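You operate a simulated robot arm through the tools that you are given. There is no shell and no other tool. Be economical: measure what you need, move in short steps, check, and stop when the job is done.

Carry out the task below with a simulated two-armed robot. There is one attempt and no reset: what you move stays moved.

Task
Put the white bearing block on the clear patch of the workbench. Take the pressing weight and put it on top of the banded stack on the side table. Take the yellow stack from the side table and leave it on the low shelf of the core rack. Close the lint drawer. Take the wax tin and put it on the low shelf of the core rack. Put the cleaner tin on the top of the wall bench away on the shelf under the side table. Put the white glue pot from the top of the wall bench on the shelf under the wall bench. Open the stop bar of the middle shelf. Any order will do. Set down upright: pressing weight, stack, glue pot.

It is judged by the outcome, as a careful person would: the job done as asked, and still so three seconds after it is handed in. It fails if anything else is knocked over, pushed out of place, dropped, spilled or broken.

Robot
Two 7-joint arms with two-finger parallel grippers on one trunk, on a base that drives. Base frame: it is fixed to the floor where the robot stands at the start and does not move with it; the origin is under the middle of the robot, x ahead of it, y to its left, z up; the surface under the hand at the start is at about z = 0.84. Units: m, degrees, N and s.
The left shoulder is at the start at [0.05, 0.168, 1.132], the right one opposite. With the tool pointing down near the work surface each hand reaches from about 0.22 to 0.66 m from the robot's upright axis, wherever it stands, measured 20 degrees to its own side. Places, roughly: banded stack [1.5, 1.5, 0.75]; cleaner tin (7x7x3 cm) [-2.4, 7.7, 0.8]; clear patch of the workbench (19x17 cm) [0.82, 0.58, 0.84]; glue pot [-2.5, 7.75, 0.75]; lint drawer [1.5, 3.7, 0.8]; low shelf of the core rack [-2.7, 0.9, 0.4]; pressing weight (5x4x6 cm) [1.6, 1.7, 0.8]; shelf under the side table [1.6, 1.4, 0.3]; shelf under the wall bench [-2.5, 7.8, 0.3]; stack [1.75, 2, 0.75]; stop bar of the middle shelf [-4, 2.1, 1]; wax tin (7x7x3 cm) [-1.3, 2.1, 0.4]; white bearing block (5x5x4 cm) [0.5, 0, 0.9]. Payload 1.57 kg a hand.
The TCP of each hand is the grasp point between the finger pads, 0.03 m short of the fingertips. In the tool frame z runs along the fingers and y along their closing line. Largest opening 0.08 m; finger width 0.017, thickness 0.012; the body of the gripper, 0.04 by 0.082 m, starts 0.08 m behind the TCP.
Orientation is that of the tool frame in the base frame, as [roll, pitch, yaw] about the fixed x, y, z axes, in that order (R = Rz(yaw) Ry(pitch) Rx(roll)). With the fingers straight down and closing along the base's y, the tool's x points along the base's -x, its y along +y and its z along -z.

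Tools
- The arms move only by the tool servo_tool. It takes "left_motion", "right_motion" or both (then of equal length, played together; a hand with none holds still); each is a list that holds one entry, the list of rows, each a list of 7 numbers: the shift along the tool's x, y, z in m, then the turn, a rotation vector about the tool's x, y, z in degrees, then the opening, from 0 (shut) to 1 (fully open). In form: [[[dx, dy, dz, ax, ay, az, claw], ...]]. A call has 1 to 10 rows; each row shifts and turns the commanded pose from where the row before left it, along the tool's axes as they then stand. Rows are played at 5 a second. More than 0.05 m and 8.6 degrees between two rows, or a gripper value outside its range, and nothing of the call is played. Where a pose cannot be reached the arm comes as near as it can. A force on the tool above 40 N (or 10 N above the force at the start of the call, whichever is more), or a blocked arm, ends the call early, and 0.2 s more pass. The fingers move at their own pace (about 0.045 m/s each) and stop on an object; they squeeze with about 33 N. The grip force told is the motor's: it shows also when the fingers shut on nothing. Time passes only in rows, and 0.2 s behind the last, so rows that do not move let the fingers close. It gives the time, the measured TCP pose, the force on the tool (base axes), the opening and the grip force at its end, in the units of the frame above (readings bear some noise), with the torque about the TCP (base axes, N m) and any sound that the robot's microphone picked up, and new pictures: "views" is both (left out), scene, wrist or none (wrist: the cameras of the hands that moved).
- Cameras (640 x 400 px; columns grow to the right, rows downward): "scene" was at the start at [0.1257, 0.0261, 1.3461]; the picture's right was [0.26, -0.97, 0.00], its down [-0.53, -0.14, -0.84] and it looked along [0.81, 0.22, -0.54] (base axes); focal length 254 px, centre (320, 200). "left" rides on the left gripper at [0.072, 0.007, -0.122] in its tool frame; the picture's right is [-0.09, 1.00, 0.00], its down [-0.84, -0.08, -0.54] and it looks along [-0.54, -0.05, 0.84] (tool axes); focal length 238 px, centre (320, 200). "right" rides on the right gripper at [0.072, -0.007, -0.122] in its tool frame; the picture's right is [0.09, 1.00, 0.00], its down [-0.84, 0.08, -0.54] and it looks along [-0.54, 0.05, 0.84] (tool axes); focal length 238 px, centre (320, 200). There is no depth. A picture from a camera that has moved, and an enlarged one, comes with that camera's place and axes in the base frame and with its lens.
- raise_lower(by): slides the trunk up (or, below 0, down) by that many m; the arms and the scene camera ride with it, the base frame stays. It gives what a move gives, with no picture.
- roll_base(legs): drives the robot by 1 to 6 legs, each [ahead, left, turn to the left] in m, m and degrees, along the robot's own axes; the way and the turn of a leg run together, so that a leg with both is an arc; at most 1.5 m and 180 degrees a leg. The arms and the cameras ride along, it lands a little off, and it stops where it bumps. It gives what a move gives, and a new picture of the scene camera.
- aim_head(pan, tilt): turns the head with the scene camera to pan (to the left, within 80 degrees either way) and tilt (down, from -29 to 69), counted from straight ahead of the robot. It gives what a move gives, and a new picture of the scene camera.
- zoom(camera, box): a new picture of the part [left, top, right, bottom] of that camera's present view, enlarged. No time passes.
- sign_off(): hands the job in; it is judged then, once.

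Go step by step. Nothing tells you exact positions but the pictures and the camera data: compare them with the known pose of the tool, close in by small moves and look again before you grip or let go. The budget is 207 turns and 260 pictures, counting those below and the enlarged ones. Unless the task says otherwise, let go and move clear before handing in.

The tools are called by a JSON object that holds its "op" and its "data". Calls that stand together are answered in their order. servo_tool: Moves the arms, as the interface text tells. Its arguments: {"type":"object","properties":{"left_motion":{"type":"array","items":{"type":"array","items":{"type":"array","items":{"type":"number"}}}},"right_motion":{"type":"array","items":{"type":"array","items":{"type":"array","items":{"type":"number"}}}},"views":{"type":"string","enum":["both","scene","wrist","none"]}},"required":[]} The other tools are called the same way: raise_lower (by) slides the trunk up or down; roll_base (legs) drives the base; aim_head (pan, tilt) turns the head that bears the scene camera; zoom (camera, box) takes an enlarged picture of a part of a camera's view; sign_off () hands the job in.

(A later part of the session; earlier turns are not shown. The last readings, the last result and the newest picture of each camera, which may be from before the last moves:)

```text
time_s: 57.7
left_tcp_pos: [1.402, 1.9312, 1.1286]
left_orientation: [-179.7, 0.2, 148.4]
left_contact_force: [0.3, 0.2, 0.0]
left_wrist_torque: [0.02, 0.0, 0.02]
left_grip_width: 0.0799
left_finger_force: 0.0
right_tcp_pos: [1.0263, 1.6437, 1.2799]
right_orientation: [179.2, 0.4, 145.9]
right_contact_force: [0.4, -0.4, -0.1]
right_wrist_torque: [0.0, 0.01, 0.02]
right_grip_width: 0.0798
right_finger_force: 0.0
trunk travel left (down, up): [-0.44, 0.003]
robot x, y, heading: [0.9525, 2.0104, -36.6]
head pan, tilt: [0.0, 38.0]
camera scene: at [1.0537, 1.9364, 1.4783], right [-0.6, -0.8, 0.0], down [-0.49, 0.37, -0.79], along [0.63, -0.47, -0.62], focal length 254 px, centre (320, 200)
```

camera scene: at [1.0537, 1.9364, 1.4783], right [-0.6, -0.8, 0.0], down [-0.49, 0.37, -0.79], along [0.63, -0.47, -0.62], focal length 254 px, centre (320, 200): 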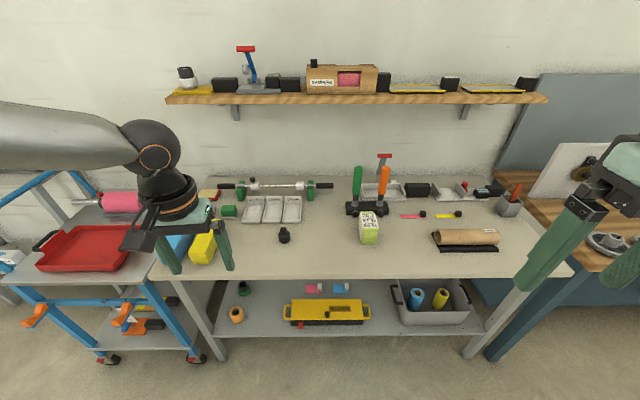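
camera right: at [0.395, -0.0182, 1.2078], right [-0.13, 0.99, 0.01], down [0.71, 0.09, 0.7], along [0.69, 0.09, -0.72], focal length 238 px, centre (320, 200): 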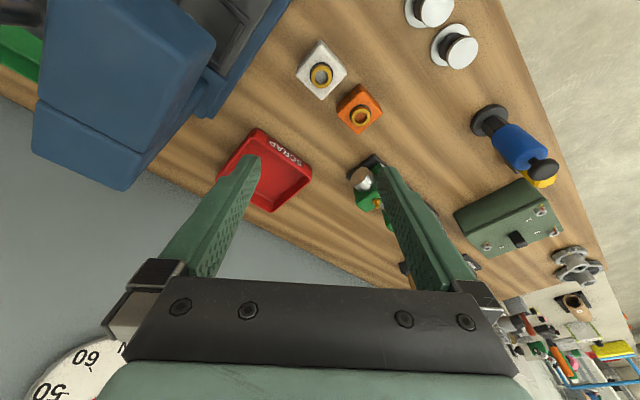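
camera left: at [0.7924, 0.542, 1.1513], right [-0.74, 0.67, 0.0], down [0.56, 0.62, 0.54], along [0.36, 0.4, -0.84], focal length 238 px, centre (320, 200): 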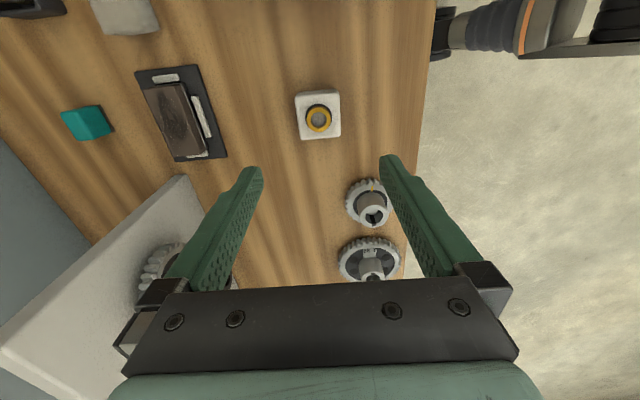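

I see the side table: banded stack (white-green) near (369,228), a black weight near (284,235), yellow stack near (202,248). I zoom in.

{"op": "zoom", "data": {"camera": "scene", "box": [260, 170, 420, 270]}}

{"op": "zoom", "data": {"camera": "scene", "box": [140, 190, 300, 290]}}

{"op": "zoom", "data": {"camera": "scene", "box": [190, 265, 510, 365]}}

```text
4.00 times, centred on (340, 220) of scene
camera zoom: at [1.0537, 1.9364, 1.4783], right [-0.6, -0.8, 0.0], down [-0.49, 0.37, -0.79], along [0.63, -0.47, -0.62], focal length 1016 px, centre (240, 120)
```

zoom: 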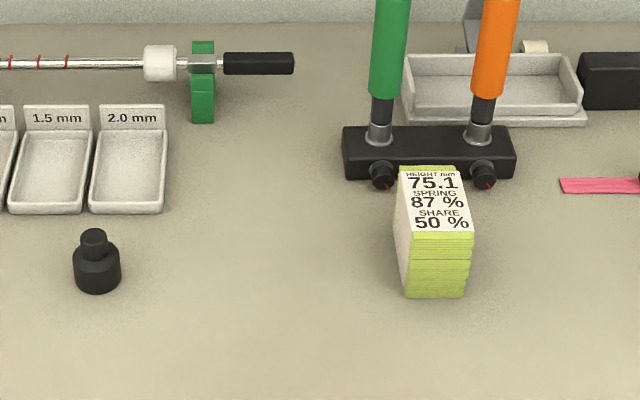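

```text
4.00 times, centred on (220, 240) of scene
camera zoom: at [1.0537, 1.9364, 1.4783], right [-0.6, -0.8, 0.0], down [-0.49, 0.37, -0.79], along [0.63, -0.47, -0.62], focal length 1016 px, centre (720, 40)
```

zoom: 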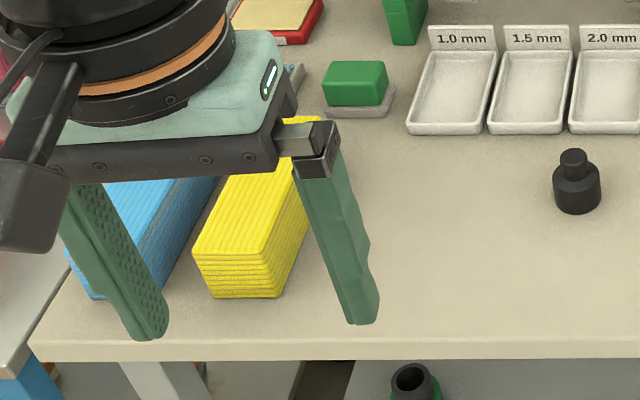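

```text
2.00 times, centred on (350, 315) of scene
camera zoom: at [1.0537, 1.9364, 1.4783], right [-0.6, -0.8, 0.0], down [-0.49, 0.37, -0.79], along [0.63, -0.47, -0.62], focal length 508 px, centre (260, -30)
```

zoom: 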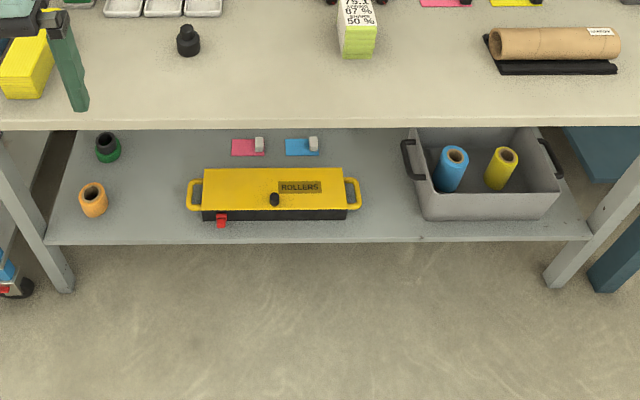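

The weight is the small black cylinder near n≈0.35 into the table. I drive in closer with the left hand above it and check with the wrist camera.

{"op": "roll_base", "data": {"legs": [[0.38, -0.075, 0]]}}

{"op": "servo_tool", "data": {"left_motion": [[[0, 0, 0.04, 0, 0, 5, 1], [0, 0, 0.04, 0, 0, 0, 1], [0, 0, 0.04, 0, 0, 0, 1]]]}}

```text
time_s: 60.3
left_tcp_pos: [1.6567, 1.6472, 1.1285]
left_orientation: [-179.9, 0.3, 148.5]
left_contact_force: [-0.4, 1.2, 0.6]
left_wrist_torque: [0.0, -0.01, 0.01]
left_grip_width: 0.0801
left_finger_force: 0.1
right_tcp_pos: [1.2829, 1.3596, 1.281]
right_orientation: [179.2, 0.5, 145.9]
right_contact_force: [-0.5, -0.2, -0.8]
right_wrist_torque: [-0.02, 0.0, -0.01]
right_grip_width: 0.08
right_finger_force: 0.0
trunk travel left (down, up): [-0.44, 0.003]
robot x, y, heading: [1.208, 1.7274, -36.5]
head pan, tilt: [0.0, 38.0]
stopped in leg 1: the robot was blocked; the commanded pose is now the measured one
camera scene: at [1.3094, 1.6528, 1.4784], right [-0.6, -0.8, 0.0], down [-0.49, 0.37, -0.79], along [0.63, -0.47, -0.61], focal length 254 px, centre (320, 200)
```

scene: 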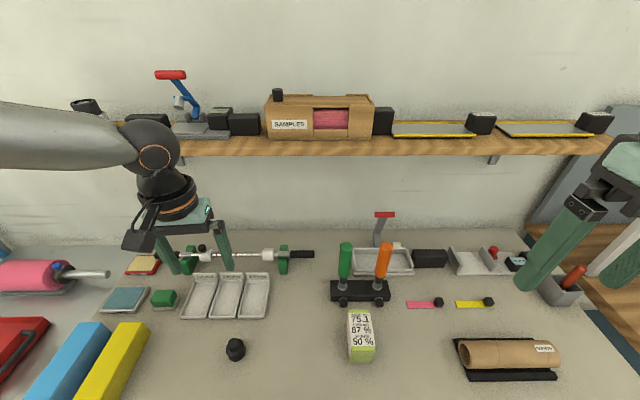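

```text
time_s: 61.1
left_tcp_pos: [1.6585, 1.6467, 1.0086]
left_orientation: [-179.8, 0.0, 143.4]
left_contact_force: [-0.6, -0.4, -0.6]
left_wrist_torque: [0.0, 0.01, -0.01]
left_grip_width: 0.08
left_finger_force: 0.0
right_tcp_pos: [1.2822, 1.359, 1.281]
right_orientation: [179.1, 0.4, 145.9]
right_contact_force: [-0.4, 0.0, 0.2]
right_wrist_torque: [0.03, 0.01, 0.0]
right_grip_width: 0.08
right_finger_force: 0.1
trunk travel left (down, up): [-0.44, 0.003]
robot x, y, heading: [1.2107, 1.7262, -36.5]
head pan, tilt: [0.0, 38.0]
camera scene: at [1.3108, 1.6521, 1.4783], right [-0.6, -0.8, 0.0], down [-0.49, 0.37, -0.79], along [0.63, -0.47, -0.62], focal length 254 px, centre (320, 200)
camera left: at [1.6045, 1.6976, 1.1305], right [0.67, 0.75, 0.0], down [0.63, -0.56, 0.55], along [0.4, -0.37, -0.84], focal length 238 px, centre (320, 200)
```

scene: 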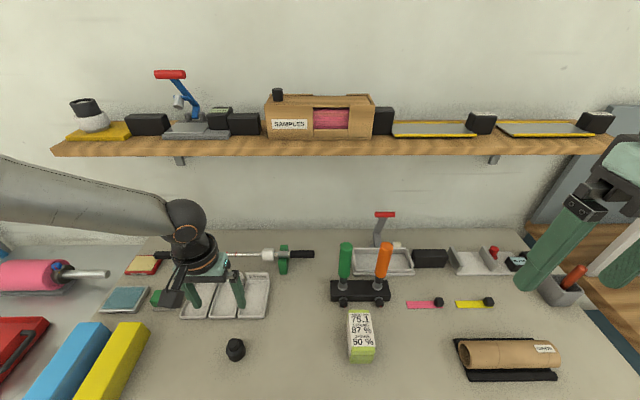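
left: 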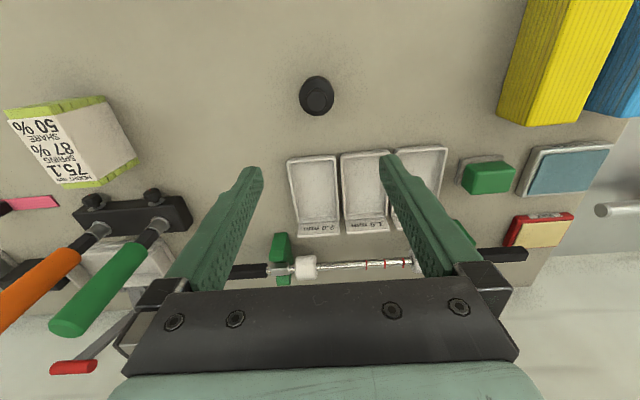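

Triangulated: weight at [1.636, 1.660], top z≈0.83, table ≈0.767. I move above it and partway down, then check.

{"op": "servo_tool", "data": {"left_motion": [[[0.026, -0.003, 0.03, 0, 0, 0, 1], [0, 0, 0.04, 0, 0, 0, 1], [0, 0, 0.04, 0, 0, 0, 1], [0, 0, 0.02, 0, 0, 0, 1]]], "views": "wrist"}}

```text
time_s: 62.1
left_tcp_pos: [1.6415, 1.6897, 0.9189]
left_orientation: [-179.8, 0.2, 143.5]
left_contact_force: [-0.2, 0.3, 0.2]
left_wrist_torque: [0.02, 0.04, -0.01]
left_grip_width: 0.0797
left_finger_force: 0.1
left hand out of reach, approached as far as the arm can: row 2, 3, 4
right_tcp_pos: [1.2815, 1.3603, 1.2803]
right_orientation: [179.2, 0.4, 145.9]
right_contact_force: [0.1, -0.6, -0.1]
right_wrist_torque: [0.02, 0.02, -0.01]
right_grip_width: 0.08
right_finger_force: 0.1
trunk travel left (down, up): [-0.44, 0.003]
robot x, y, heading: [1.2061, 1.7222, -36.8]
head pan, tilt: [0.0, 38.0]
camera left: at [1.5871, 1.7412, 1.0399], right [0.67, 0.75, 0.0], down [0.63, -0.56, 0.55], along [0.4, -0.37, -0.84], focal length 238 px, centre (320, 200)
```

left: 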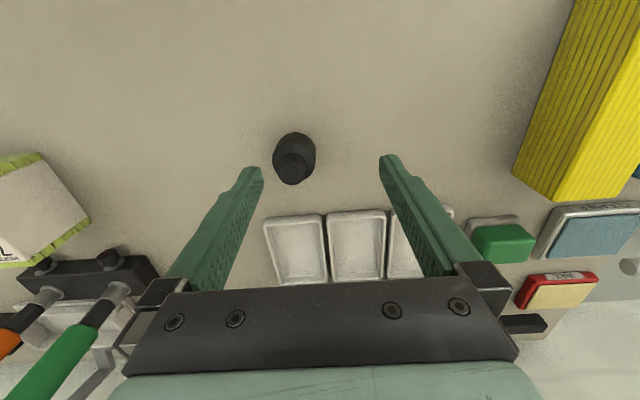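

The trunk is too high for this reach; I raise the hand and lower the trunk 0.2 m.

{"op": "servo_tool", "data": {"left_motion": [[[0, 0, -0.045, 0, 0, 0, 1], [0, 0, -0.045, 0, 0, 0, 1], [0, 0, -0.045, 0, 0, 0, 1], [0, 0, -0.045, 0, 0, 0, 1]]], "views": "none"}}

{"op": "raise_lower", "data": {"by": -0.2}}

{"op": "servo_tool", "data": {"left_motion": [[[0, -0.028, 0, 0, 0, 0, 1], [0, 0, 0, 0, 0, 0, 1]]]}}

```text
time_s: 63.1
left_tcp_pos: [1.6404, 1.6914, 1.0998]
left_orientation: [-179.8, 0.2, 143.6]
left_contact_force: [-0.6, 0.5, -0.9]
left_wrist_torque: [0.02, 0.02, 0.0]
left_grip_width: 0.0803
left_finger_force: 0.0
right_tcp_pos: [1.2819, 1.3599, 1.2807]
right_orientation: [179.1, 0.5, 146.0]
right_contact_force: [0.0, -0.1, -1.2]
right_wrist_torque: [-0.01, -0.05, 0.01]
right_grip_width: 0.08
right_finger_force: 0.0
trunk travel left (down, up): [-0.44, 0.003]
robot x, y, heading: [1.2083, 1.7258, -36.6]
head pan, tilt: [0.0, 38.0]
```

```text
time_s: 65.3
left_tcp_pos: [1.6401, 1.6919, 0.8984]
left_orientation: [-179.7, 0.1, 143.5]
left_contact_force: [0.5, -0.5, -0.1]
left_wrist_torque: [0.03, 0.04, 0.0]
left_grip_width: 0.0798
left_finger_force: 0.1
right_tcp_pos: [1.2823, 1.3605, 1.0817]
right_orientation: [179.2, 0.5, 146.0]
right_contact_force: [0.5, 0.6, -0.1]
right_wrist_torque: [-0.01, 0.0, 0.0]
right_grip_width: 0.0799
right_finger_force: 0.1
trunk travel left (down, up): [-0.24, 0.203]
robot x, y, heading: [1.2055, 1.7244, -36.6]
head pan, tilt: [0.0, 38.0]
```

```text
time_s: 65.9
left_tcp_pos: [1.624, 1.6697, 0.9002]
left_orientation: [-179.8, 0.2, 143.5]
left_contact_force: [0.1, 0.7, -0.6]
left_wrist_torque: [0.01, 0.05, -0.01]
left_grip_width: 0.0802
left_finger_force: 0.0
right_tcp_pos: [1.2823, 1.3594, 1.0794]
right_orientation: [179.2, 0.4, 145.9]
right_contact_force: [-0.4, -0.3, -0.3]
right_wrist_torque: [0.01, 0.03, -0.01]
right_grip_width: 0.0801
right_finger_force: 0.0
trunk travel left (down, up): [-0.24, 0.203]
robot x, y, heading: [1.2098, 1.7253, -36.8]
head pan, tilt: [0.0, 38.0]
camera scene: at [1.3101, 1.6522, 1.2783], right [-0.6, -0.8, 0.0], down [-0.49, 0.37, -0.79], along [0.63, -0.47, -0.62], focal length 254 px, centre (320, 200)
camera left: at [1.5697, 1.7187, 1.0212], right [0.67, 0.75, 0.0], down [0.63, -0.56, 0.55], along [0.41, -0.37, -0.84], focal length 238 px, centre (320, 200)
```

scene: 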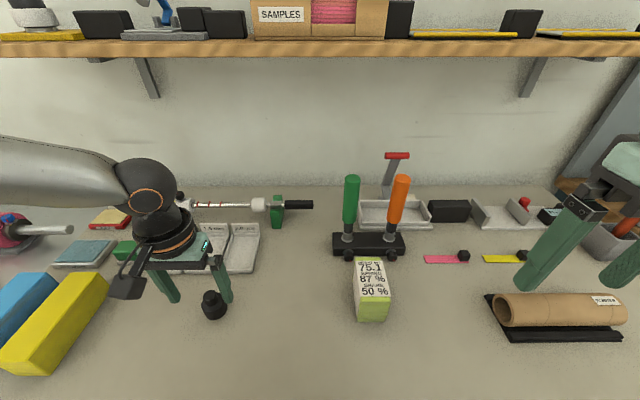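
left: 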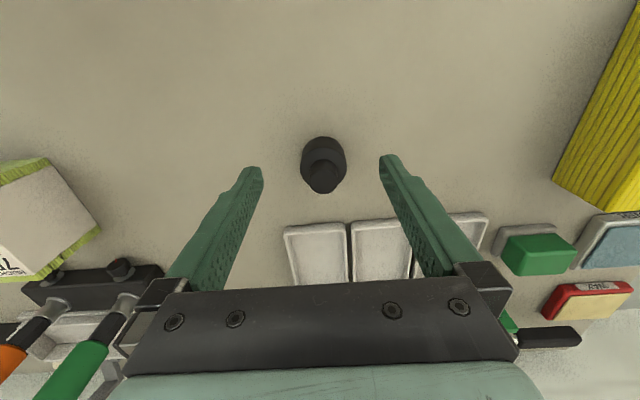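

The weight is centred between the fingers; it lies ~1.5 cm further forward. I adjust and descend most of the way.

{"op": "servo_tool", "data": {"left_motion": [[[-0.016, 0, 0.02, 0, 0, 0, 1], [0, 0, 0.03, 0, 0, 0, 1], [0, 0, 0.02, 0, 0, 0, 1], [0, 0, 0, 0, 0, 0, 1]]]}}

```text
time_s: 66.9
left_tcp_pos: [1.6371, 1.6605, 0.8302]
left_orientation: [-179.9, 0.3, 143.5]
left_contact_force: [-1.1, 2.1, 14.2]
left_wrist_torque: [0.63, -0.23, 0.13]
left_grip_width: 0.0803
left_finger_force: 0.1
right_tcp_pos: [1.2808, 1.3593, 1.0801]
right_orientation: [179.2, 0.5, 145.9]
right_contact_force: [-0.4, -0.3, -1.1]
right_wrist_torque: [0.01, -0.01, -0.02]
right_grip_width: 0.0802
right_finger_force: 0.0
trunk travel left (down, up): [-0.24, 0.203]
robot x, y, heading: [1.2083, 1.7232, -36.4]
head pan, tilt: [0.0, 38.0]
camera scene: at [1.309, 1.6524, 1.2787], right [-0.6, -0.8, 0.0], down [-0.49, 0.37, -0.79], along [0.63, -0.47, -0.61], focal length 254 px, centre (320, 200)
camera left: at [1.5827, 1.7094, 0.9516], right [0.67, 0.75, 0.0], down [0.63, -0.56, 0.55], along [0.41, -0.36, -0.84], focal length 238 px, centre (320, 200)
```

scene: 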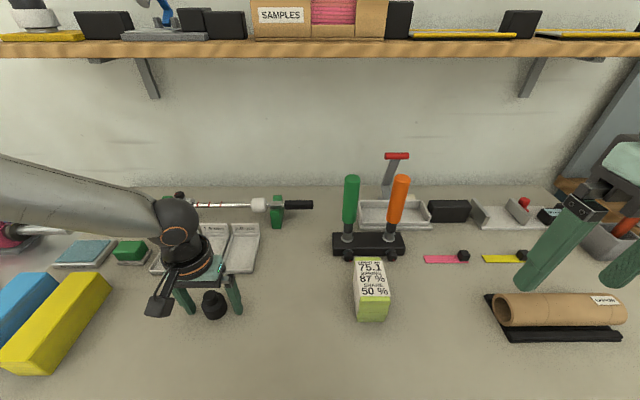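
left: 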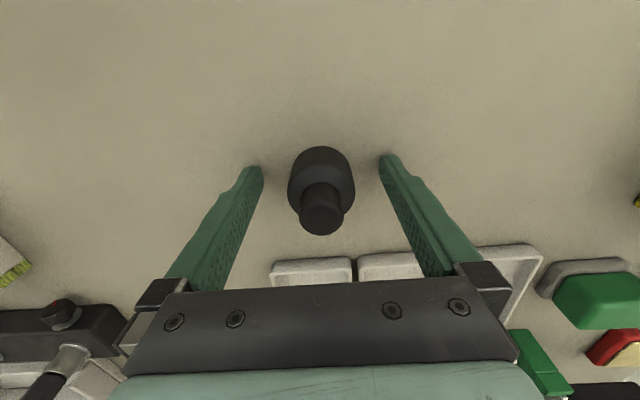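

A fingertip is touching the table (table z≈0.80). I raise 5 mm and close on the weight.

{"op": "servo_tool", "data": {"left_motion": [[[0, 0, -0.006, 0, 0, 0, 1], [0, 0, 0, 0, 0, 0, 1], [0, 0, 0, 0, 0, 0, 0], [0, 0, 0, 0, 0, 0, 0], [0, 0, 0, 0, 0, 0, 0], [0, 0, 0, 0, 0, 0, 0]]], "views": "wrist"}}

```text
time_s: 68.3
left_tcp_pos: [1.6385, 1.6598, 0.8348]
left_orientation: [-179.8, 0.2, 143.5]
left_contact_force: [-0.4, 0.3, -0.6]
left_wrist_torque: [0.05, -0.01, -0.02]
left_grip_width: 0.0414
left_finger_force: 29.4
right_tcp_pos: [1.2833, 1.3597, 1.081]
right_orientation: [179.2, 0.5, 146.0]
right_contact_force: [0.3, -0.2, -0.3]
right_wrist_torque: [0.02, -0.02, 0.0]
right_grip_width: 0.0799
right_finger_force: 0.1
trunk travel left (down, up): [-0.24, 0.203]
robot x, y, heading: [1.2089, 1.7247, -36.8]
head pan, tilt: [0.0, 38.0]
camera left: at [1.5831, 1.7093, 0.9567], right [0.67, 0.75, 0.0], down [0.63, -0.56, 0.55], along [0.41, -0.36, -0.84], focal length 238 px, centre (320, 200)
```

left: 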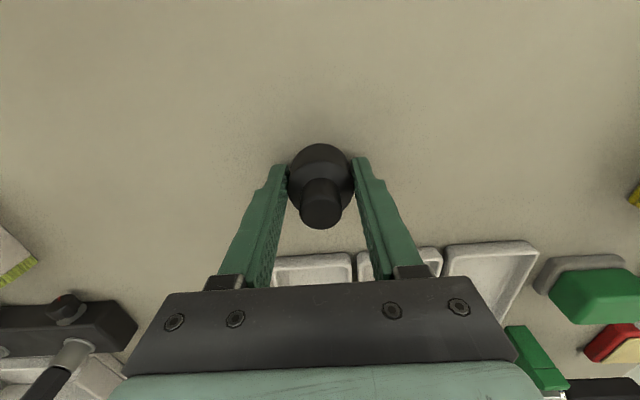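

Gripped the weight (bottom 35 mm below the TCP). I lift it and drive right to the banded stack.

{"op": "servo_tool", "data": {"left_motion": [[[0, 0, -0.04, 0, 0, 0, 0], [0, 0, -0.04, 0, 0, 0, 0], [0, 0, -0.04, 0, 0, 0, 0], [0, 0, -0.04, 0, 0, 0, 0]]], "views": "none"}}

{"op": "roll_base", "data": {"legs": [[-0.02, 0, 0], [0, -0.29, 0]]}}

{"op": "servo_tool", "data": {"left_motion": [[[0, 0, 0, 0, 0, 0, 0]]], "views": "wrist"}}

```text
time_s: 69.3
left_tcp_pos: [1.6364, 1.6594, 0.9953]
left_orientation: [-179.8, 0.2, 143.5]
left_contact_force: [0.2, 0.3, -3.3]
left_wrist_torque: [0.02, 0.02, -0.03]
left_grip_width: 0.0414
left_finger_force: 32.9
right_tcp_pos: [1.2825, 1.3592, 1.0789]
right_orientation: [179.2, 0.6, 145.8]
right_contact_force: [-0.2, -1.5, 0.1]
right_wrist_torque: [-0.01, 0.01, -0.02]
right_grip_width: 0.0799
right_finger_force: 0.1
trunk travel left (down, up): [-0.24, 0.203]
robot x, y, heading: [1.2104, 1.7274, -36.6]
head pan, tilt: [0.0, 38.0]
```

```text
time_s: 72.8
left_tcp_pos: [1.4482, 1.4391, 0.9946]
left_orientation: [-179.8, 0.3, 143.4]
left_contact_force: [-0.5, -1.4, -2.9]
left_wrist_torque: [0.02, 0.02, -0.02]
left_grip_width: 0.041
left_finger_force: 33.2
right_tcp_pos: [1.0926, 1.1391, 1.08]
right_orientation: [179.2, 0.4, 145.7]
right_contact_force: [0.8, -0.9, -0.6]
right_wrist_torque: [-0.01, 0.02, 0.01]
right_grip_width: 0.0799
right_finger_force: 0.0
trunk travel left (down, up): [-0.24, 0.203]
robot x, y, heading: [1.0223, 1.5053, -36.5]
head pan, tilt: [0.0, 38.0]
camera scene: at [1.1217, 1.432, 1.2783], right [-0.6, -0.8, 0.0], down [-0.49, 0.37, -0.79], along [0.63, -0.47, -0.62], focal length 254 px, centre (320, 200)
```

scene: 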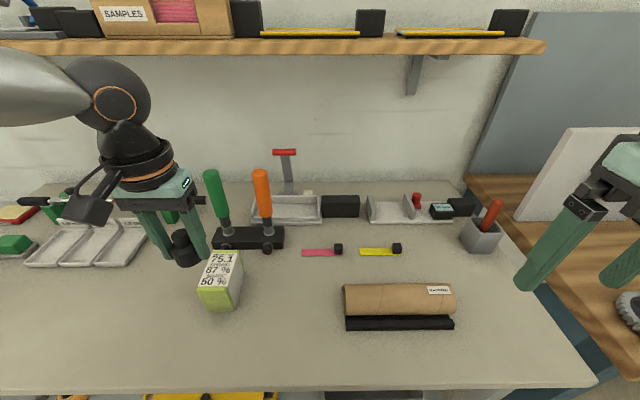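

```text
time_s: 73.2
left_tcp_pos: [1.4484, 1.439, 0.9958]
left_orientation: [-179.8, 0.2, 143.4]
left_contact_force: [0.6, -0.5, -3.9]
left_wrist_torque: [0.01, 0.04, 0.01]
left_grip_width: 0.0412
left_finger_force: 32.7
right_tcp_pos: [1.0927, 1.1397, 1.0809]
right_orientation: [179.2, 0.4, 145.7]
right_contact_force: [-0.2, 0.0, 0.0]
right_wrist_torque: [0.0, 0.01, 0.03]
right_grip_width: 0.0801
right_finger_force: 0.1
trunk travel left (down, up): [-0.24, 0.203]
robot x, y, heading: [1.0237, 1.5045, -36.7]
head pan, tilt: [0.0, 38.0]
camera left: at [1.3952, 1.4893, 1.1165], right [0.67, 0.74, 0.0], down [0.63, -0.56, 0.54], along [0.4, -0.37, -0.84], focal length 238 px, centre (320, 200)
```

left: 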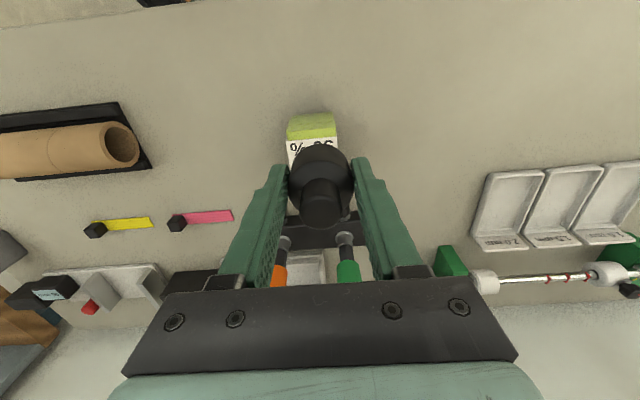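

Stack top centre is about [1.485, 1.405, 0.866]. I move the weight over it and lower to ~15 mm above.

{"op": "servo_tool", "data": {"left_motion": [[[-0.025, -0.003, 0, 0, 0, 0, 0], [-0.025, -0.003, 0, 0, 0, 0, 0], [0, 0, 0.03, 0, 0, 0, 0], [0, 0, 0.03, 0, 0, 0, 0], [0, 0, 0.015, 0, 0, 0, 0], [0, 0, 0, 0, 0, 0, 0]]]}}

{"op": "zoom", "data": {"camera": "scene", "box": [140, 170, 300, 320]}}

```text
time_s: 74.6
left_tcp_pos: [1.4854, 1.4041, 0.9206]
left_orientation: [-179.8, 0.1, 143.4]
left_contact_force: [0.1, -0.2, -3.7]
left_wrist_torque: [0.03, 0.01, 0.02]
left_grip_width: 0.0409
left_finger_force: 32.9
right_tcp_pos: [1.093, 1.1394, 1.0797]
right_orientation: [179.3, 0.4, 145.7]
right_contact_force: [0.4, -0.3, -0.7]
right_wrist_torque: [-0.02, 0.0, -0.01]
right_grip_width: 0.0801
right_finger_force: 0.0
trunk travel left (down, up): [-0.24, 0.203]
robot x, y, heading: [1.0181, 1.5045, -36.9]
head pan, tilt: [0.0, 38.0]
camera scene: at [1.1218, 1.4321, 1.2783], right [-0.6, -0.8, 0.0], down [-0.49, 0.37, -0.79], along [0.63, -0.47, -0.62], focal length 254 px, centre (320, 200)
camera left: at [1.4314, 1.4543, 1.0409], right [0.67, 0.74, 0.0], down [0.62, -0.56, 0.54], along [0.4, -0.37, -0.84], focal length 238 px, centre (320, 200)
```

scene: 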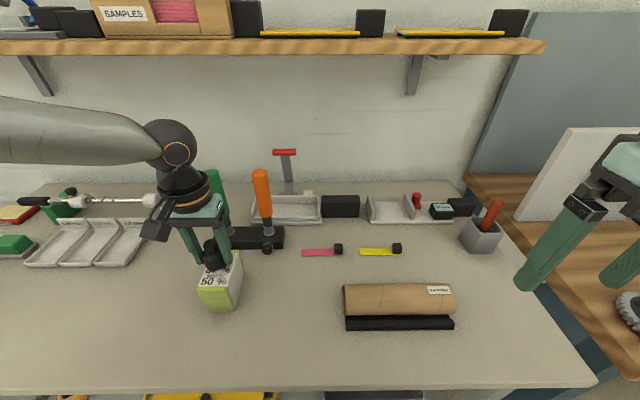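
left: 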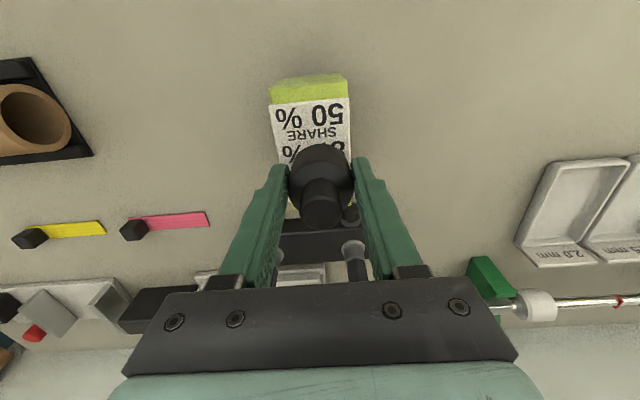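

```text
2.67 times, centred on (220, 245) of scene
camera zoom: at [1.1218, 1.4321, 1.2783], right [-0.6, -0.8, 0.0], down [-0.49, 0.37, -0.79], along [0.63, -0.47, -0.62], focal length 677 px, centre (587, 80)
```

zoom: 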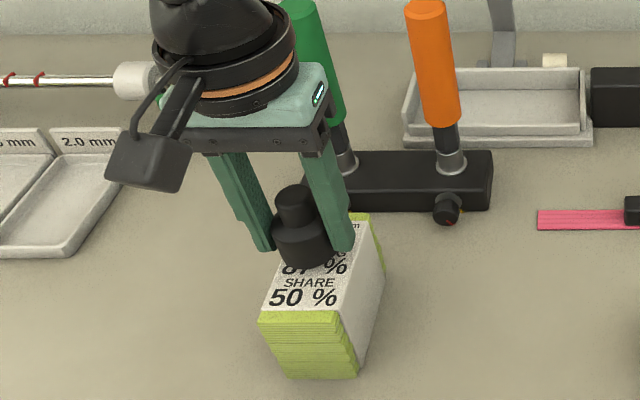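

The weight is centred over the stack. I lower gently, checking for contact.

{"op": "servo_tool", "data": {"left_motion": [[[0, 0, 0.008, 0, 0, 0, 0], [0, 0, 0.005, 0, 0, 0, 0], [0, 0, 0.003, 0, 0, 0, 0], [0, 0, 0, 0, 0, 0, 0]]], "views": "none"}}

{"op": "zoom", "data": {"camera": "scene", "box": [180, 220, 260, 320]}}

```text
time_s: 75.6
left_tcp_pos: [1.4845, 1.4042, 0.9083]
left_orientation: [-179.8, 0.7, 143.4]
left_contact_force: [1.8, 7.4, 30.8]
left_wrist_torque: [0.23, -0.26, 0.0]
left_grip_width: 0.0414
left_finger_force: 32.9
right_tcp_pos: [1.0915, 1.1403, 1.0819]
right_orientation: [179.2, 0.6, 145.7]
right_contact_force: [-0.1, -0.6, 0.9]
right_wrist_torque: [0.03, -0.01, 0.02]
right_grip_width: 0.0799
right_finger_force: 0.0
trunk travel left (down, up): [-0.24, 0.203]
robot x, y, heading: [1.0211, 1.5043, -36.4]
head pan, tilt: [0.0, 38.0]
```

```text
4.00 times, centred on (220, 270) of scene
camera zoom: at [1.1193, 1.4333, 1.2789], right [-0.6, -0.8, 0.0], down [-0.49, 0.37, -0.79], along [0.63, -0.47, -0.61], focal length 1016 px, centre (720, -80)
```

zoom: 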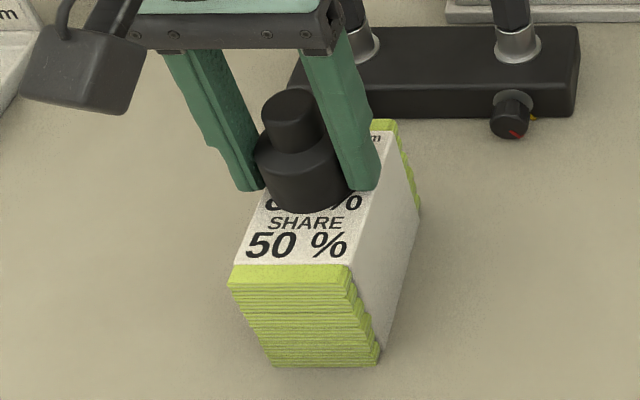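

Contact with ~30 N; I ease off a few mm, then release and rise.

{"op": "servo_tool", "data": {"left_motion": [[[0, 0, -0.003, 0, 0, 0, 0], [0, 0, 0, 0, 0, 0, 0]]], "views": "none"}}

```text
time_s: 76.2
left_tcp_pos: [1.4853, 1.4032, 0.9073]
left_orientation: [-179.8, 0.3, 143.3]
left_contact_force: [4.9, -0.5, 15.6]
left_wrist_torque: [-0.12, -0.57, 0.0]
left_grip_width: 0.0412
left_finger_force: 33.2
right_tcp_pos: [1.0931, 1.1389, 1.0796]
right_orientation: [179.2, 0.4, 145.7]
right_contact_force: [0.0, 0.2, 0.4]
right_wrist_torque: [0.01, -0.01, 0.01]
right_grip_width: 0.0801
right_finger_force: 0.1
trunk travel left (down, up): [-0.24, 0.203]
robot x, y, heading: [1.0175, 1.5054, -36.8]
head pan, tilt: [0.0, 38.0]
```

{"op": "servo_tool", "data": {"left_motion": [[[0, 0, -0.002, 0, 0, 0, 0], [0, 0, 0, 0, 0, 0, 0]]], "views": "none"}}

```text
time_s: 76.8
left_tcp_pos: [1.4831, 1.4035, 0.9074]
left_orientation: [-179.8, -0.1, 143.3]
left_contact_force: [0.7, -1.9, 1.7]
left_wrist_torque: [-0.12, -0.09, -0.04]
left_grip_width: 0.0412
left_finger_force: 33.0
right_tcp_pos: [1.0936, 1.1397, 1.0802]
right_orientation: [179.2, 0.5, 145.6]
right_contact_force: [0.3, 1.1, 0.2]
right_wrist_torque: [0.01, 0.03, 0.0]
right_grip_width: 0.0797
right_finger_force: 0.0
trunk travel left (down, up): [-0.24, 0.203]
robot x, y, heading: [1.0181, 1.5062, -36.6]
head pan, tilt: [0.0, 38.0]
```

Force is now nearly zero with the weight resting. I open and rise.

{"op": "servo_tool", "data": {"left_motion": [[[0, 0, 0, 0, 0, 0, 0.6], [0, 0, 0, 0, 0, 0, 0.8], [0, 0, 0, 0, 0, 0, 1], [0, 0, 0, 0, 0, 0, 1], [0, 0, -0.02, 0, 0, 0, 1], [0, 0, -0.04, 0, 0, 0, 1], [0, 0, -0.04, 0, 0, 0, 1], [0, 0, -0.04, 0, 0, 0, 1]]]}}

{"op": "zoom", "data": {"camera": "scene", "box": [180, 220, 260, 320]}}

```text
time_s: 78.6
left_tcp_pos: [1.4864, 1.4043, 1.0505]
left_orientation: [-179.8, 0.2, 143.3]
left_contact_force: [-0.2, -0.4, 0.2]
left_wrist_torque: [-0.02, 0.0, 0.0]
left_grip_width: 0.08
left_finger_force: 0.1
right_tcp_pos: [1.0938, 1.1394, 1.0809]
right_orientation: [179.2, 0.5, 145.6]
right_contact_force: [-0.3, 0.3, -0.3]
right_wrist_torque: [0.02, 0.0, 0.02]
right_grip_width: 0.0801
right_finger_force: 0.2
trunk travel left (down, up): [-0.24, 0.203]
robot x, y, heading: [1.0176, 1.5085, -36.6]
head pan, tilt: [0.0, 38.0]
camera scene: at [1.1214, 1.4322, 1.2783], right [-0.6, -0.8, 0.0], down [-0.49, 0.37, -0.79], along [0.63, -0.47, -0.62], focal length 254 px, centre (320, 200)
camera left: at [1.4319, 1.4541, 1.1716], right [0.67, 0.74, 0.0], down [0.62, -0.56, 0.55], along [0.4, -0.37, -0.84], focal length 238 px, centre (320, 200)
```

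scene: 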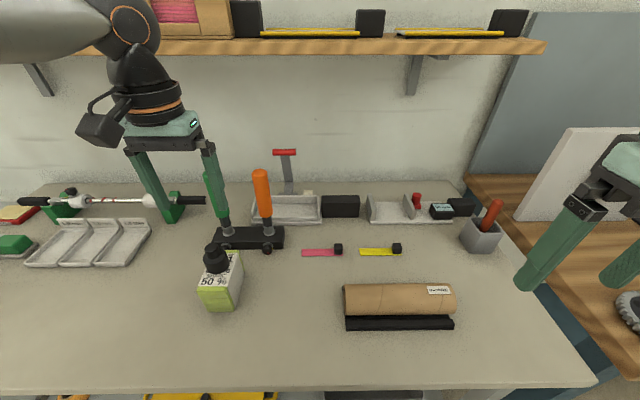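
left: 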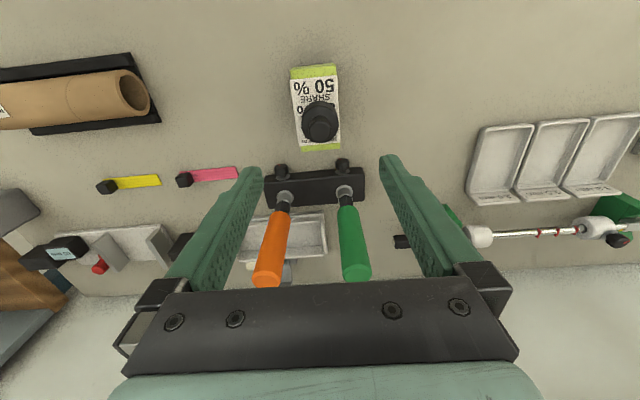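

```text
4.00 times, centred on (220, 270) of scene
camera zoom: at [1.1214, 1.4322, 1.2783], right [-0.6, -0.8, 0.0], down [-0.49, 0.37, -0.79], along [0.63, -0.47, -0.62], focal length 1016 px, centre (720, -80)
```

zoom: 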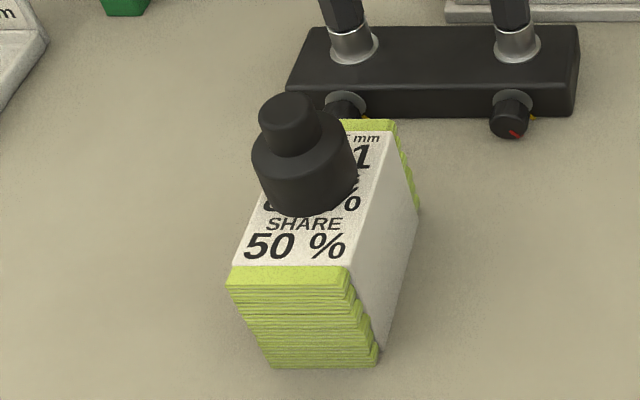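

The weight sits upright on the banded stack. Next the yellow stack: I drive left and look at it from above.

{"op": "roll_base", "data": {"legs": [[-0.04, 0.62, 0]]}}

{"op": "servo_tool", "data": {"left_motion": [[[0, 0, 0, 0, 0, 0, 1]]], "views": "wrist"}}

```text
time_s: 84.5
left_tcp_pos: [1.8225, 1.9206, 1.0495]
left_orientation: [-179.7, 0.2, 143.2]
left_contact_force: [0.3, -0.3, -0.8]
left_wrist_torque: [-0.01, -0.02, 0.02]
left_grip_width: 0.0798
left_finger_force: 0.0
right_tcp_pos: [1.4306, 1.6572, 1.0796]
right_orientation: [179.2, 0.4, 145.6]
right_contact_force: [1.3, -1.0, -1.6]
right_wrist_torque: [-0.01, 0.01, 0.01]
right_grip_width: 0.0799
right_finger_force: 0.1
trunk travel left (down, up): [-0.24, 0.203]
robot x, y, heading: [1.3568, 2.0266, -36.8]
head pan, tilt: [0.0, 38.0]
camera scene: at [1.4591, 1.9502, 1.2783], right [-0.6, -0.8, 0.0], down [-0.49, 0.37, -0.79], along [0.63, -0.47, -0.62], focal length 254 px, centre (320, 200)
```

scene: 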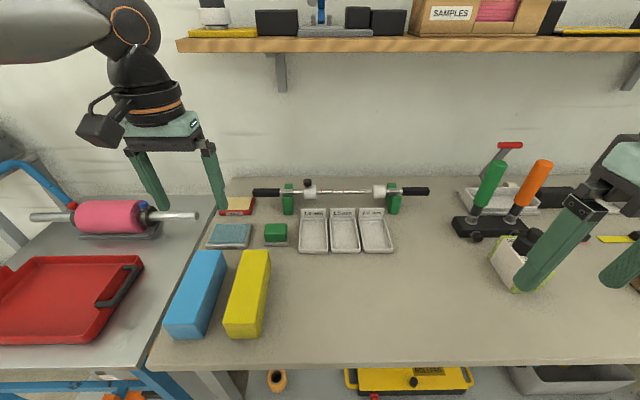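

```text
time_s: 84.9
left_tcp_pos: [1.8233, 1.9204, 1.049]
left_orientation: [-179.9, 0.2, 143.3]
left_contact_force: [-0.5, -0.2, 0.5]
left_wrist_torque: [-0.01, -0.02, -0.01]
left_grip_width: 0.0799
left_finger_force: 0.1
right_tcp_pos: [1.4296, 1.6587, 1.0807]
right_orientation: [179.2, 0.4, 145.6]
right_contact_force: [-0.3, 0.5, 0.0]
right_wrist_torque: [0.04, -0.02, -0.01]
right_grip_width: 0.0799
right_finger_force: 0.0
trunk travel left (down, up): [-0.24, 0.203]
robot x, y, heading: [1.361, 2.0242, -37.1]
head pan, tilt: [0.0, 38.0]
camera left: at [1.7697, 1.9712, 1.171], right [0.67, 0.74, 0.0], down [0.62, -0.56, 0.55], along [0.4, -0.37, -0.84], focal length 238 px, centre (320, 200)
```

left: 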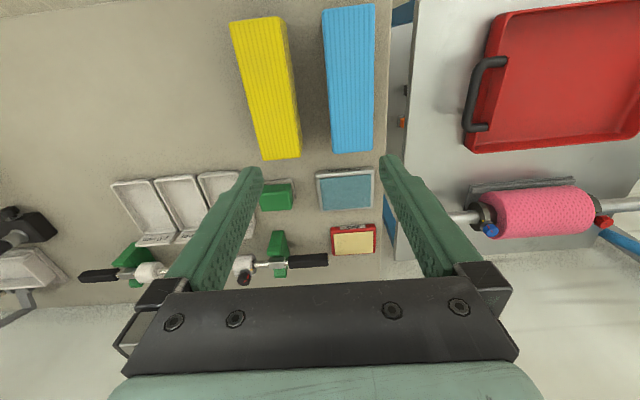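

{"op": "zoom", "data": {"camera": "left", "box": [200, 0, 400, 170]}}

{"op": "zoom", "data": {"camera": "scene", "box": [150, 230, 310, 350]}}

```text
2.35 times, centred on (300, 85) of left
camera zoom: at [1.7697, 1.9712, 1.171], right [0.67, 0.74, 0.0], down [0.62, -0.56, 0.55], along [0.4, -0.37, -0.84], focal length 561 px, centre (367, 471)
```

zoom: 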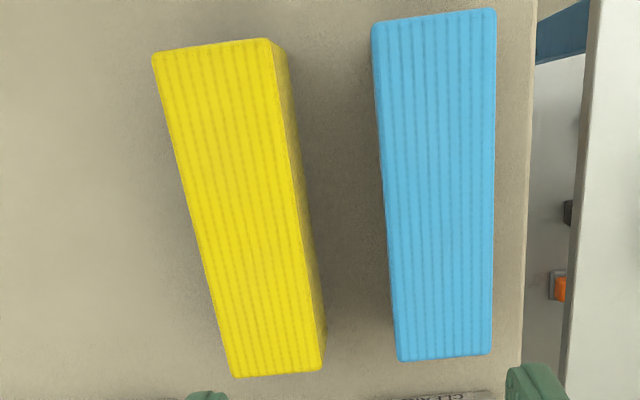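

```text
3.33 times, centred on (230, 290) of scene
camera zoom: at [1.4591, 1.9502, 1.2783], right [-0.6, -0.8, 0.0], down [-0.49, 0.37, -0.79], along [0.63, -0.47, -0.62], focal length 846 px, centre (620, -100)
```

zoom: 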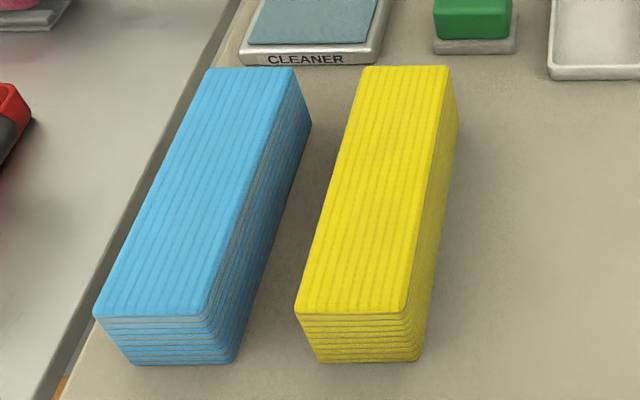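

Yellow stack: top centre ≈[1.769, 1.886, 0.853], 5.5 cm wide, aligned with the table. I move the left hand over it and partly down.

{"op": "servo_tool", "data": {"left_motion": [[[0.011, -0.03, 0, 0, 0, 0, 1], [0.0115, -0.03, 0, 0, 0, 0, 1], [0, 0, 0.05, 0, 0, 0, 1], [0, 0, 0.05, 0, 0, 0, 1], [0, 0, 0.04, 0, 0, 0, 1], [0, 0, 0, 0, 0, 0, 1]]]}}

```text
time_s: 86.3
left_tcp_pos: [1.77, 1.8847, 0.9095]
left_orientation: [-179.9, 0.2, 143.1]
left_contact_force: [0.5, -0.2, -1.0]
left_wrist_torque: [-0.01, -0.01, -0.04]
left_grip_width: 0.0799
left_finger_force: 0.0
right_tcp_pos: [1.4294, 1.6577, 1.0809]
right_orientation: [179.1, 0.5, 145.6]
right_contact_force: [0.3, 0.0, 0.6]
right_wrist_torque: [-0.02, 0.02, -0.01]
right_grip_width: 0.0797
right_finger_force: 0.0
trunk travel left (down, up): [-0.24, 0.203]
robot x, y, heading: [1.3538, 2.0211, -37.0]
head pan, tilt: [0.0, 38.0]
camera scene: at [1.459, 1.9502, 1.2783], right [-0.6, -0.8, 0.0], down [-0.49, 0.37, -0.79], along [0.63, -0.47, -0.62], focal length 254 px, centre (320, 200)
camera left: at [1.7158, 1.9343, 1.0307], right [0.67, 0.74, 0.0], down [0.62, -0.56, 0.55], along [0.4, -0.37, -0.84], focal length 238 px, centre (320, 200)
```

scene: 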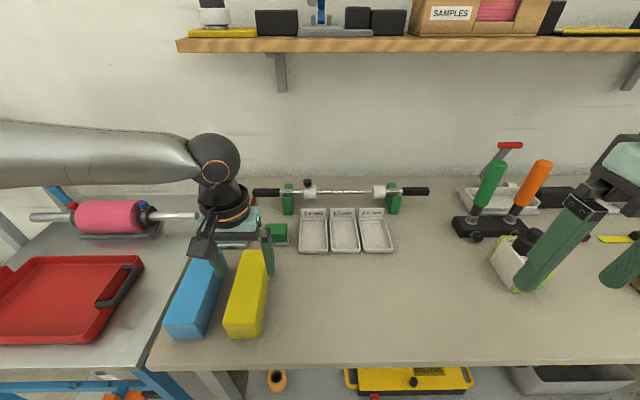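
left: 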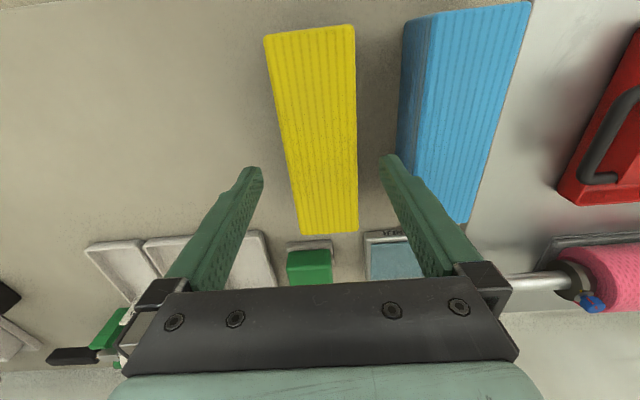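

Fingers straddle the yellow stack with clearance to the blue one. I descend and grip.

{"op": "servo_tool", "data": {"left_motion": [[[0, 0, 0.03, 0, 0, 0, 1], [0, 0, 0.03, 0, 0, 0, 1], [0, 0, 0.014, 0, 0, 0, 1], [0, 0, 0, 0, 0, 0, 1], [0, 0, 0, 0, 0, 0, 0], [0, 0, 0, 0, 0, 0, 0], [0, 0, 0, 0, 0, 0, 0], [0, 0, 0, 0, 0, 0, 0]]], "views": "wrist"}}

```text
time_s: 88.1
left_tcp_pos: [1.7718, 1.8934, 0.8395]
left_orientation: [-179.8, 0.3, 143.2]
left_contact_force: [-0.9, 0.1, -0.6]
left_wrist_torque: [-0.01, 0.06, -0.03]
left_grip_width: 0.0553
left_finger_force: 33.3
left hand out of reach, approached as far as the arm can: row 2, 3
right_tcp_pos: [1.4299, 1.6578, 1.0808]
right_orientation: [179.3, 0.6, 145.6]
right_contact_force: [0.5, -0.5, 0.2]
right_wrist_torque: [-0.01, 0.03, 0.0]
right_grip_width: 0.0799
right_finger_force: 0.0
trunk travel left (down, up): [-0.24, 0.203]
robot x, y, heading: [1.3582, 2.0271, -37.1]
head pan, tilt: [0.0, 38.0]
camera left: at [1.7173, 1.9449, 0.961], right [0.67, 0.74, -0.01], down [0.62, -0.56, 0.55], along [0.4, -0.37, -0.84], focal length 238 px, centre (320, 200)
```

left: 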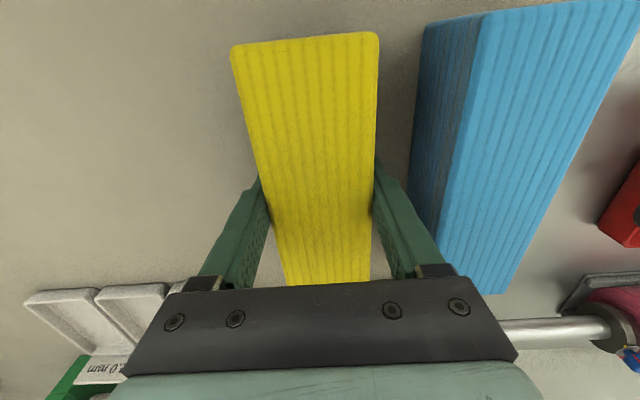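

Gripped (width 0.055). I lift with the trunk and check.

{"op": "raise_lower", "data": {"by": 0.18}}

{"op": "servo_tool", "data": {"left_motion": [[[0, 0, 0, 0, 0, 0, 0]]]}}

```text
time_s: 90.1
left_tcp_pos: [1.7706, 1.894, 1.0189]
left_orientation: [-179.7, 0.3, 143.2]
left_contact_force: [0.0, -0.2, -1.4]
left_wrist_torque: [-0.02, 0.01, -0.01]
left_grip_width: 0.0554
left_finger_force: 32.5
right_tcp_pos: [1.4312, 1.6578, 1.2601]
right_orientation: [179.2, 0.4, 145.6]
right_contact_force: [-0.7, 0.2, 0.3]
right_wrist_torque: [0.0, 0.0, 0.0]
right_grip_width: 0.0804
right_finger_force: 0.1
trunk travel left (down, up): [-0.42, 0.023]
robot x, y, heading: [1.3574, 2.0227, -37.1]
head pan, tilt: [0.0, 38.0]
```

```text
time_s: 90.5
left_tcp_pos: [1.7717, 1.894, 1.0202]
left_orientation: [-179.7, 0.3, 143.2]
left_contact_force: [-0.3, 0.0, 0.0]
left_wrist_torque: [0.01, 0.01, 0.0]
left_grip_width: 0.0556
left_finger_force: 33.0
right_tcp_pos: [1.4304, 1.6567, 1.2601]
right_orientation: [179.2, 0.5, 145.6]
right_contact_force: [-0.5, 0.2, -0.6]
right_wrist_torque: [0.02, 0.0, 0.02]
right_grip_width: 0.0799
right_finger_force: 0.0
trunk travel left (down, up): [-0.42, 0.023]
robot x, y, heading: [1.3595, 2.0236, -37.1]
head pan, tilt: [0.0, 38.0]
camera scene: at [1.4592, 1.9501, 1.4583], right [-0.6, -0.8, 0.0], down [-0.49, 0.37, -0.79], along [0.63, -0.47, -0.62], focal length 254 px, centre (320, 200)
camera left: at [1.7173, 1.9449, 1.141], right [0.67, 0.74, -0.01], down [0.62, -0.56, 0.55], along [0.4, -0.37, -0.84], focal length 238 px, centre (320, 200)
```

scene: 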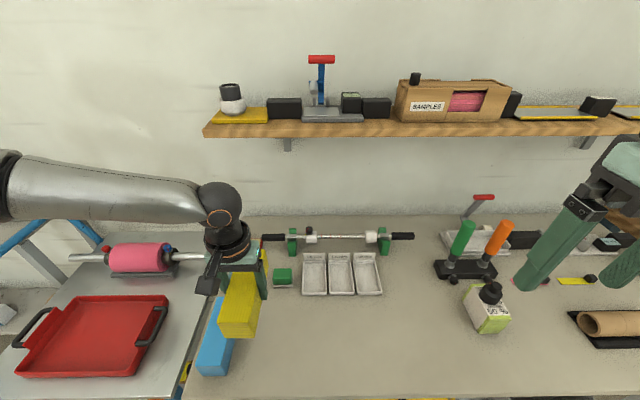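
left: 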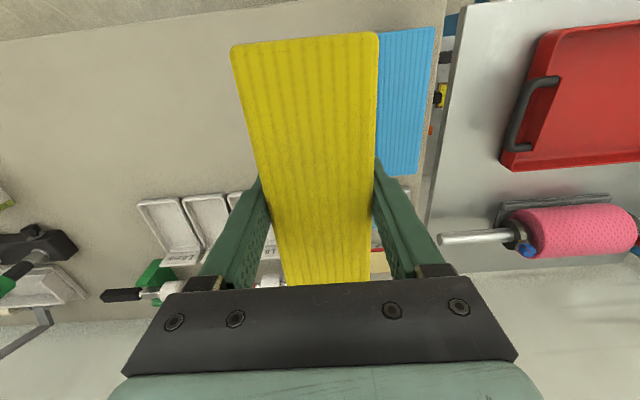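

The stack is held securely. I back away from the table and turn around to survey the way to the core rack.

{"op": "roll_base", "data": {"legs": [[-0.5, 0, 0], [0, 0, -140]]}}

{"op": "aim_head", "data": {"pan": 0, "tilt": 15}}

```text
time_s: 99.3
left_tcp_pos: [0.5533, 2.171, 1.0193]
left_orientation: [-179.7, 0.3, 1.4]
left_contact_force: [-1.0, -0.4, -0.5]
left_wrist_torque: [-0.01, 0.01, -0.01]
left_grip_width: 0.0552
left_finger_force: 33.1
right_tcp_pos: [0.6745, 2.5673, 1.2603]
right_orientation: [179.2, 0.5, 3.8]
right_contact_force: [0.6, 0.0, 0.0]
right_wrist_torque: [0.01, 0.0, -0.01]
right_grip_width: 0.08
right_finger_force: 0.2
trunk travel left (down, up): [-0.42, 0.023]
robot x, y, heading: [0.9545, 2.3275, -178.5]
head pan, tilt: [0.0, 38.0]
camera scene: at [0.8304, 2.3253, 1.4583], right [-0.02, 1.0, 0.0], down [0.62, 0.02, -0.79], along [-0.79, -0.02, -0.62], focal length 254 px, centre (320, 200)
```

scene: 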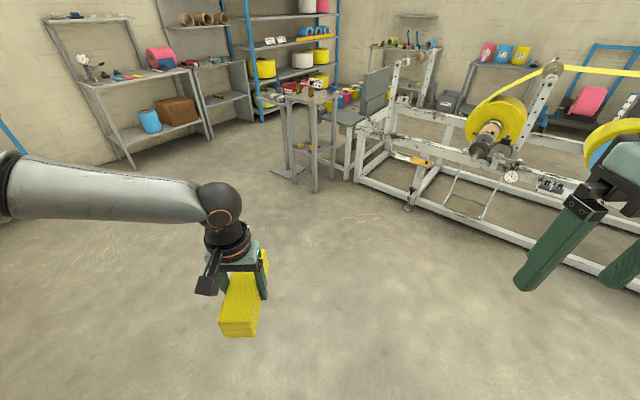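

```text
time_s: 100.2
left_tcp_pos: [0.5523, 2.1702, 1.0196]
left_orientation: [-179.7, 0.3, 1.4]
left_contact_force: [0.7, 0.4, -1.5]
left_wrist_torque: [-0.02, 0.0, 0.01]
left_grip_width: 0.0555
left_finger_force: 33.4
right_tcp_pos: [0.6743, 2.5684, 1.2605]
right_orientation: [179.1, 0.5, 3.9]
right_contact_force: [0.1, 0.3, 0.8]
right_wrist_torque: [0.0, 0.02, -0.03]
right_grip_width: 0.0801
right_finger_force: 0.1
trunk travel left (down, up): [-0.42, 0.023]
robot x, y, heading: [0.9573, 2.3266, -178.7]
head pan, tilt: [0.0, 15.0]
camera scene: at [0.8233, 2.3251, 1.4948], right [-0.02, 1.0, 0.0], down [0.26, 0.01, -0.97], along [-0.97, -0.02, -0.26], focal length 254 px, centre (320, 200)
```

scene: 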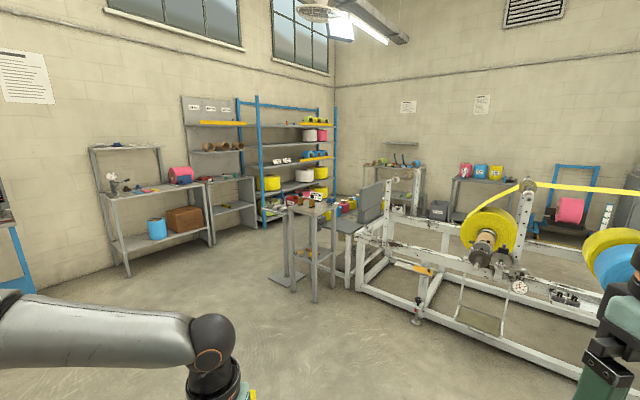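

I can make out the stand with the wax tin near (315,260), the core rack near (220,190) and the blue rack with yellow stop bars. I zoom in.

{"op": "zoom", "data": {"camera": "scene", "box": [160, 80, 360, 240]}}

{"op": "zoom", "data": {"camera": "scene", "box": [260, 180, 400, 310]}}

```text
2.50 times, centred on (260, 160) of scene
camera zoom: at [0.8233, 2.3251, 1.4948], right [-0.02, 1.0, 0.0], down [0.26, 0.01, -0.97], along [-0.97, -0.02, -0.26], focal length 635 px, centre (470, 300)
```

zoom: 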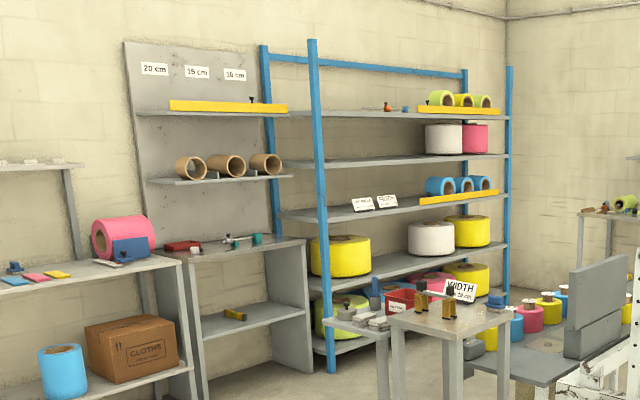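

```text
3.08 times, centred on (330, 245) of scene
camera zoom: at [0.8233, 2.3251, 1.4948], right [-0.02, 1.0, 0.0], down [0.26, 0.01, -0.97], along [-0.97, -0.02, -0.26], focal length 781 px, centre (289, 62)
```

zoom: 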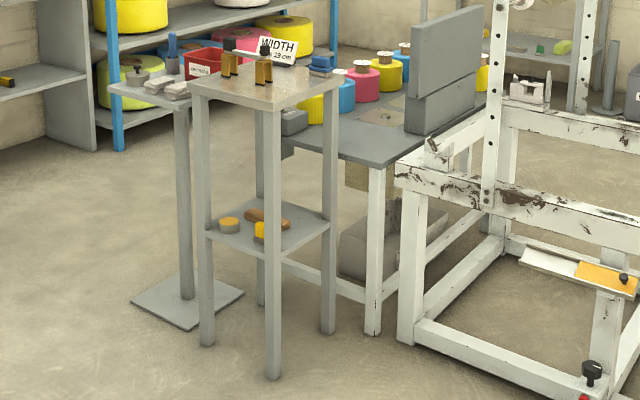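

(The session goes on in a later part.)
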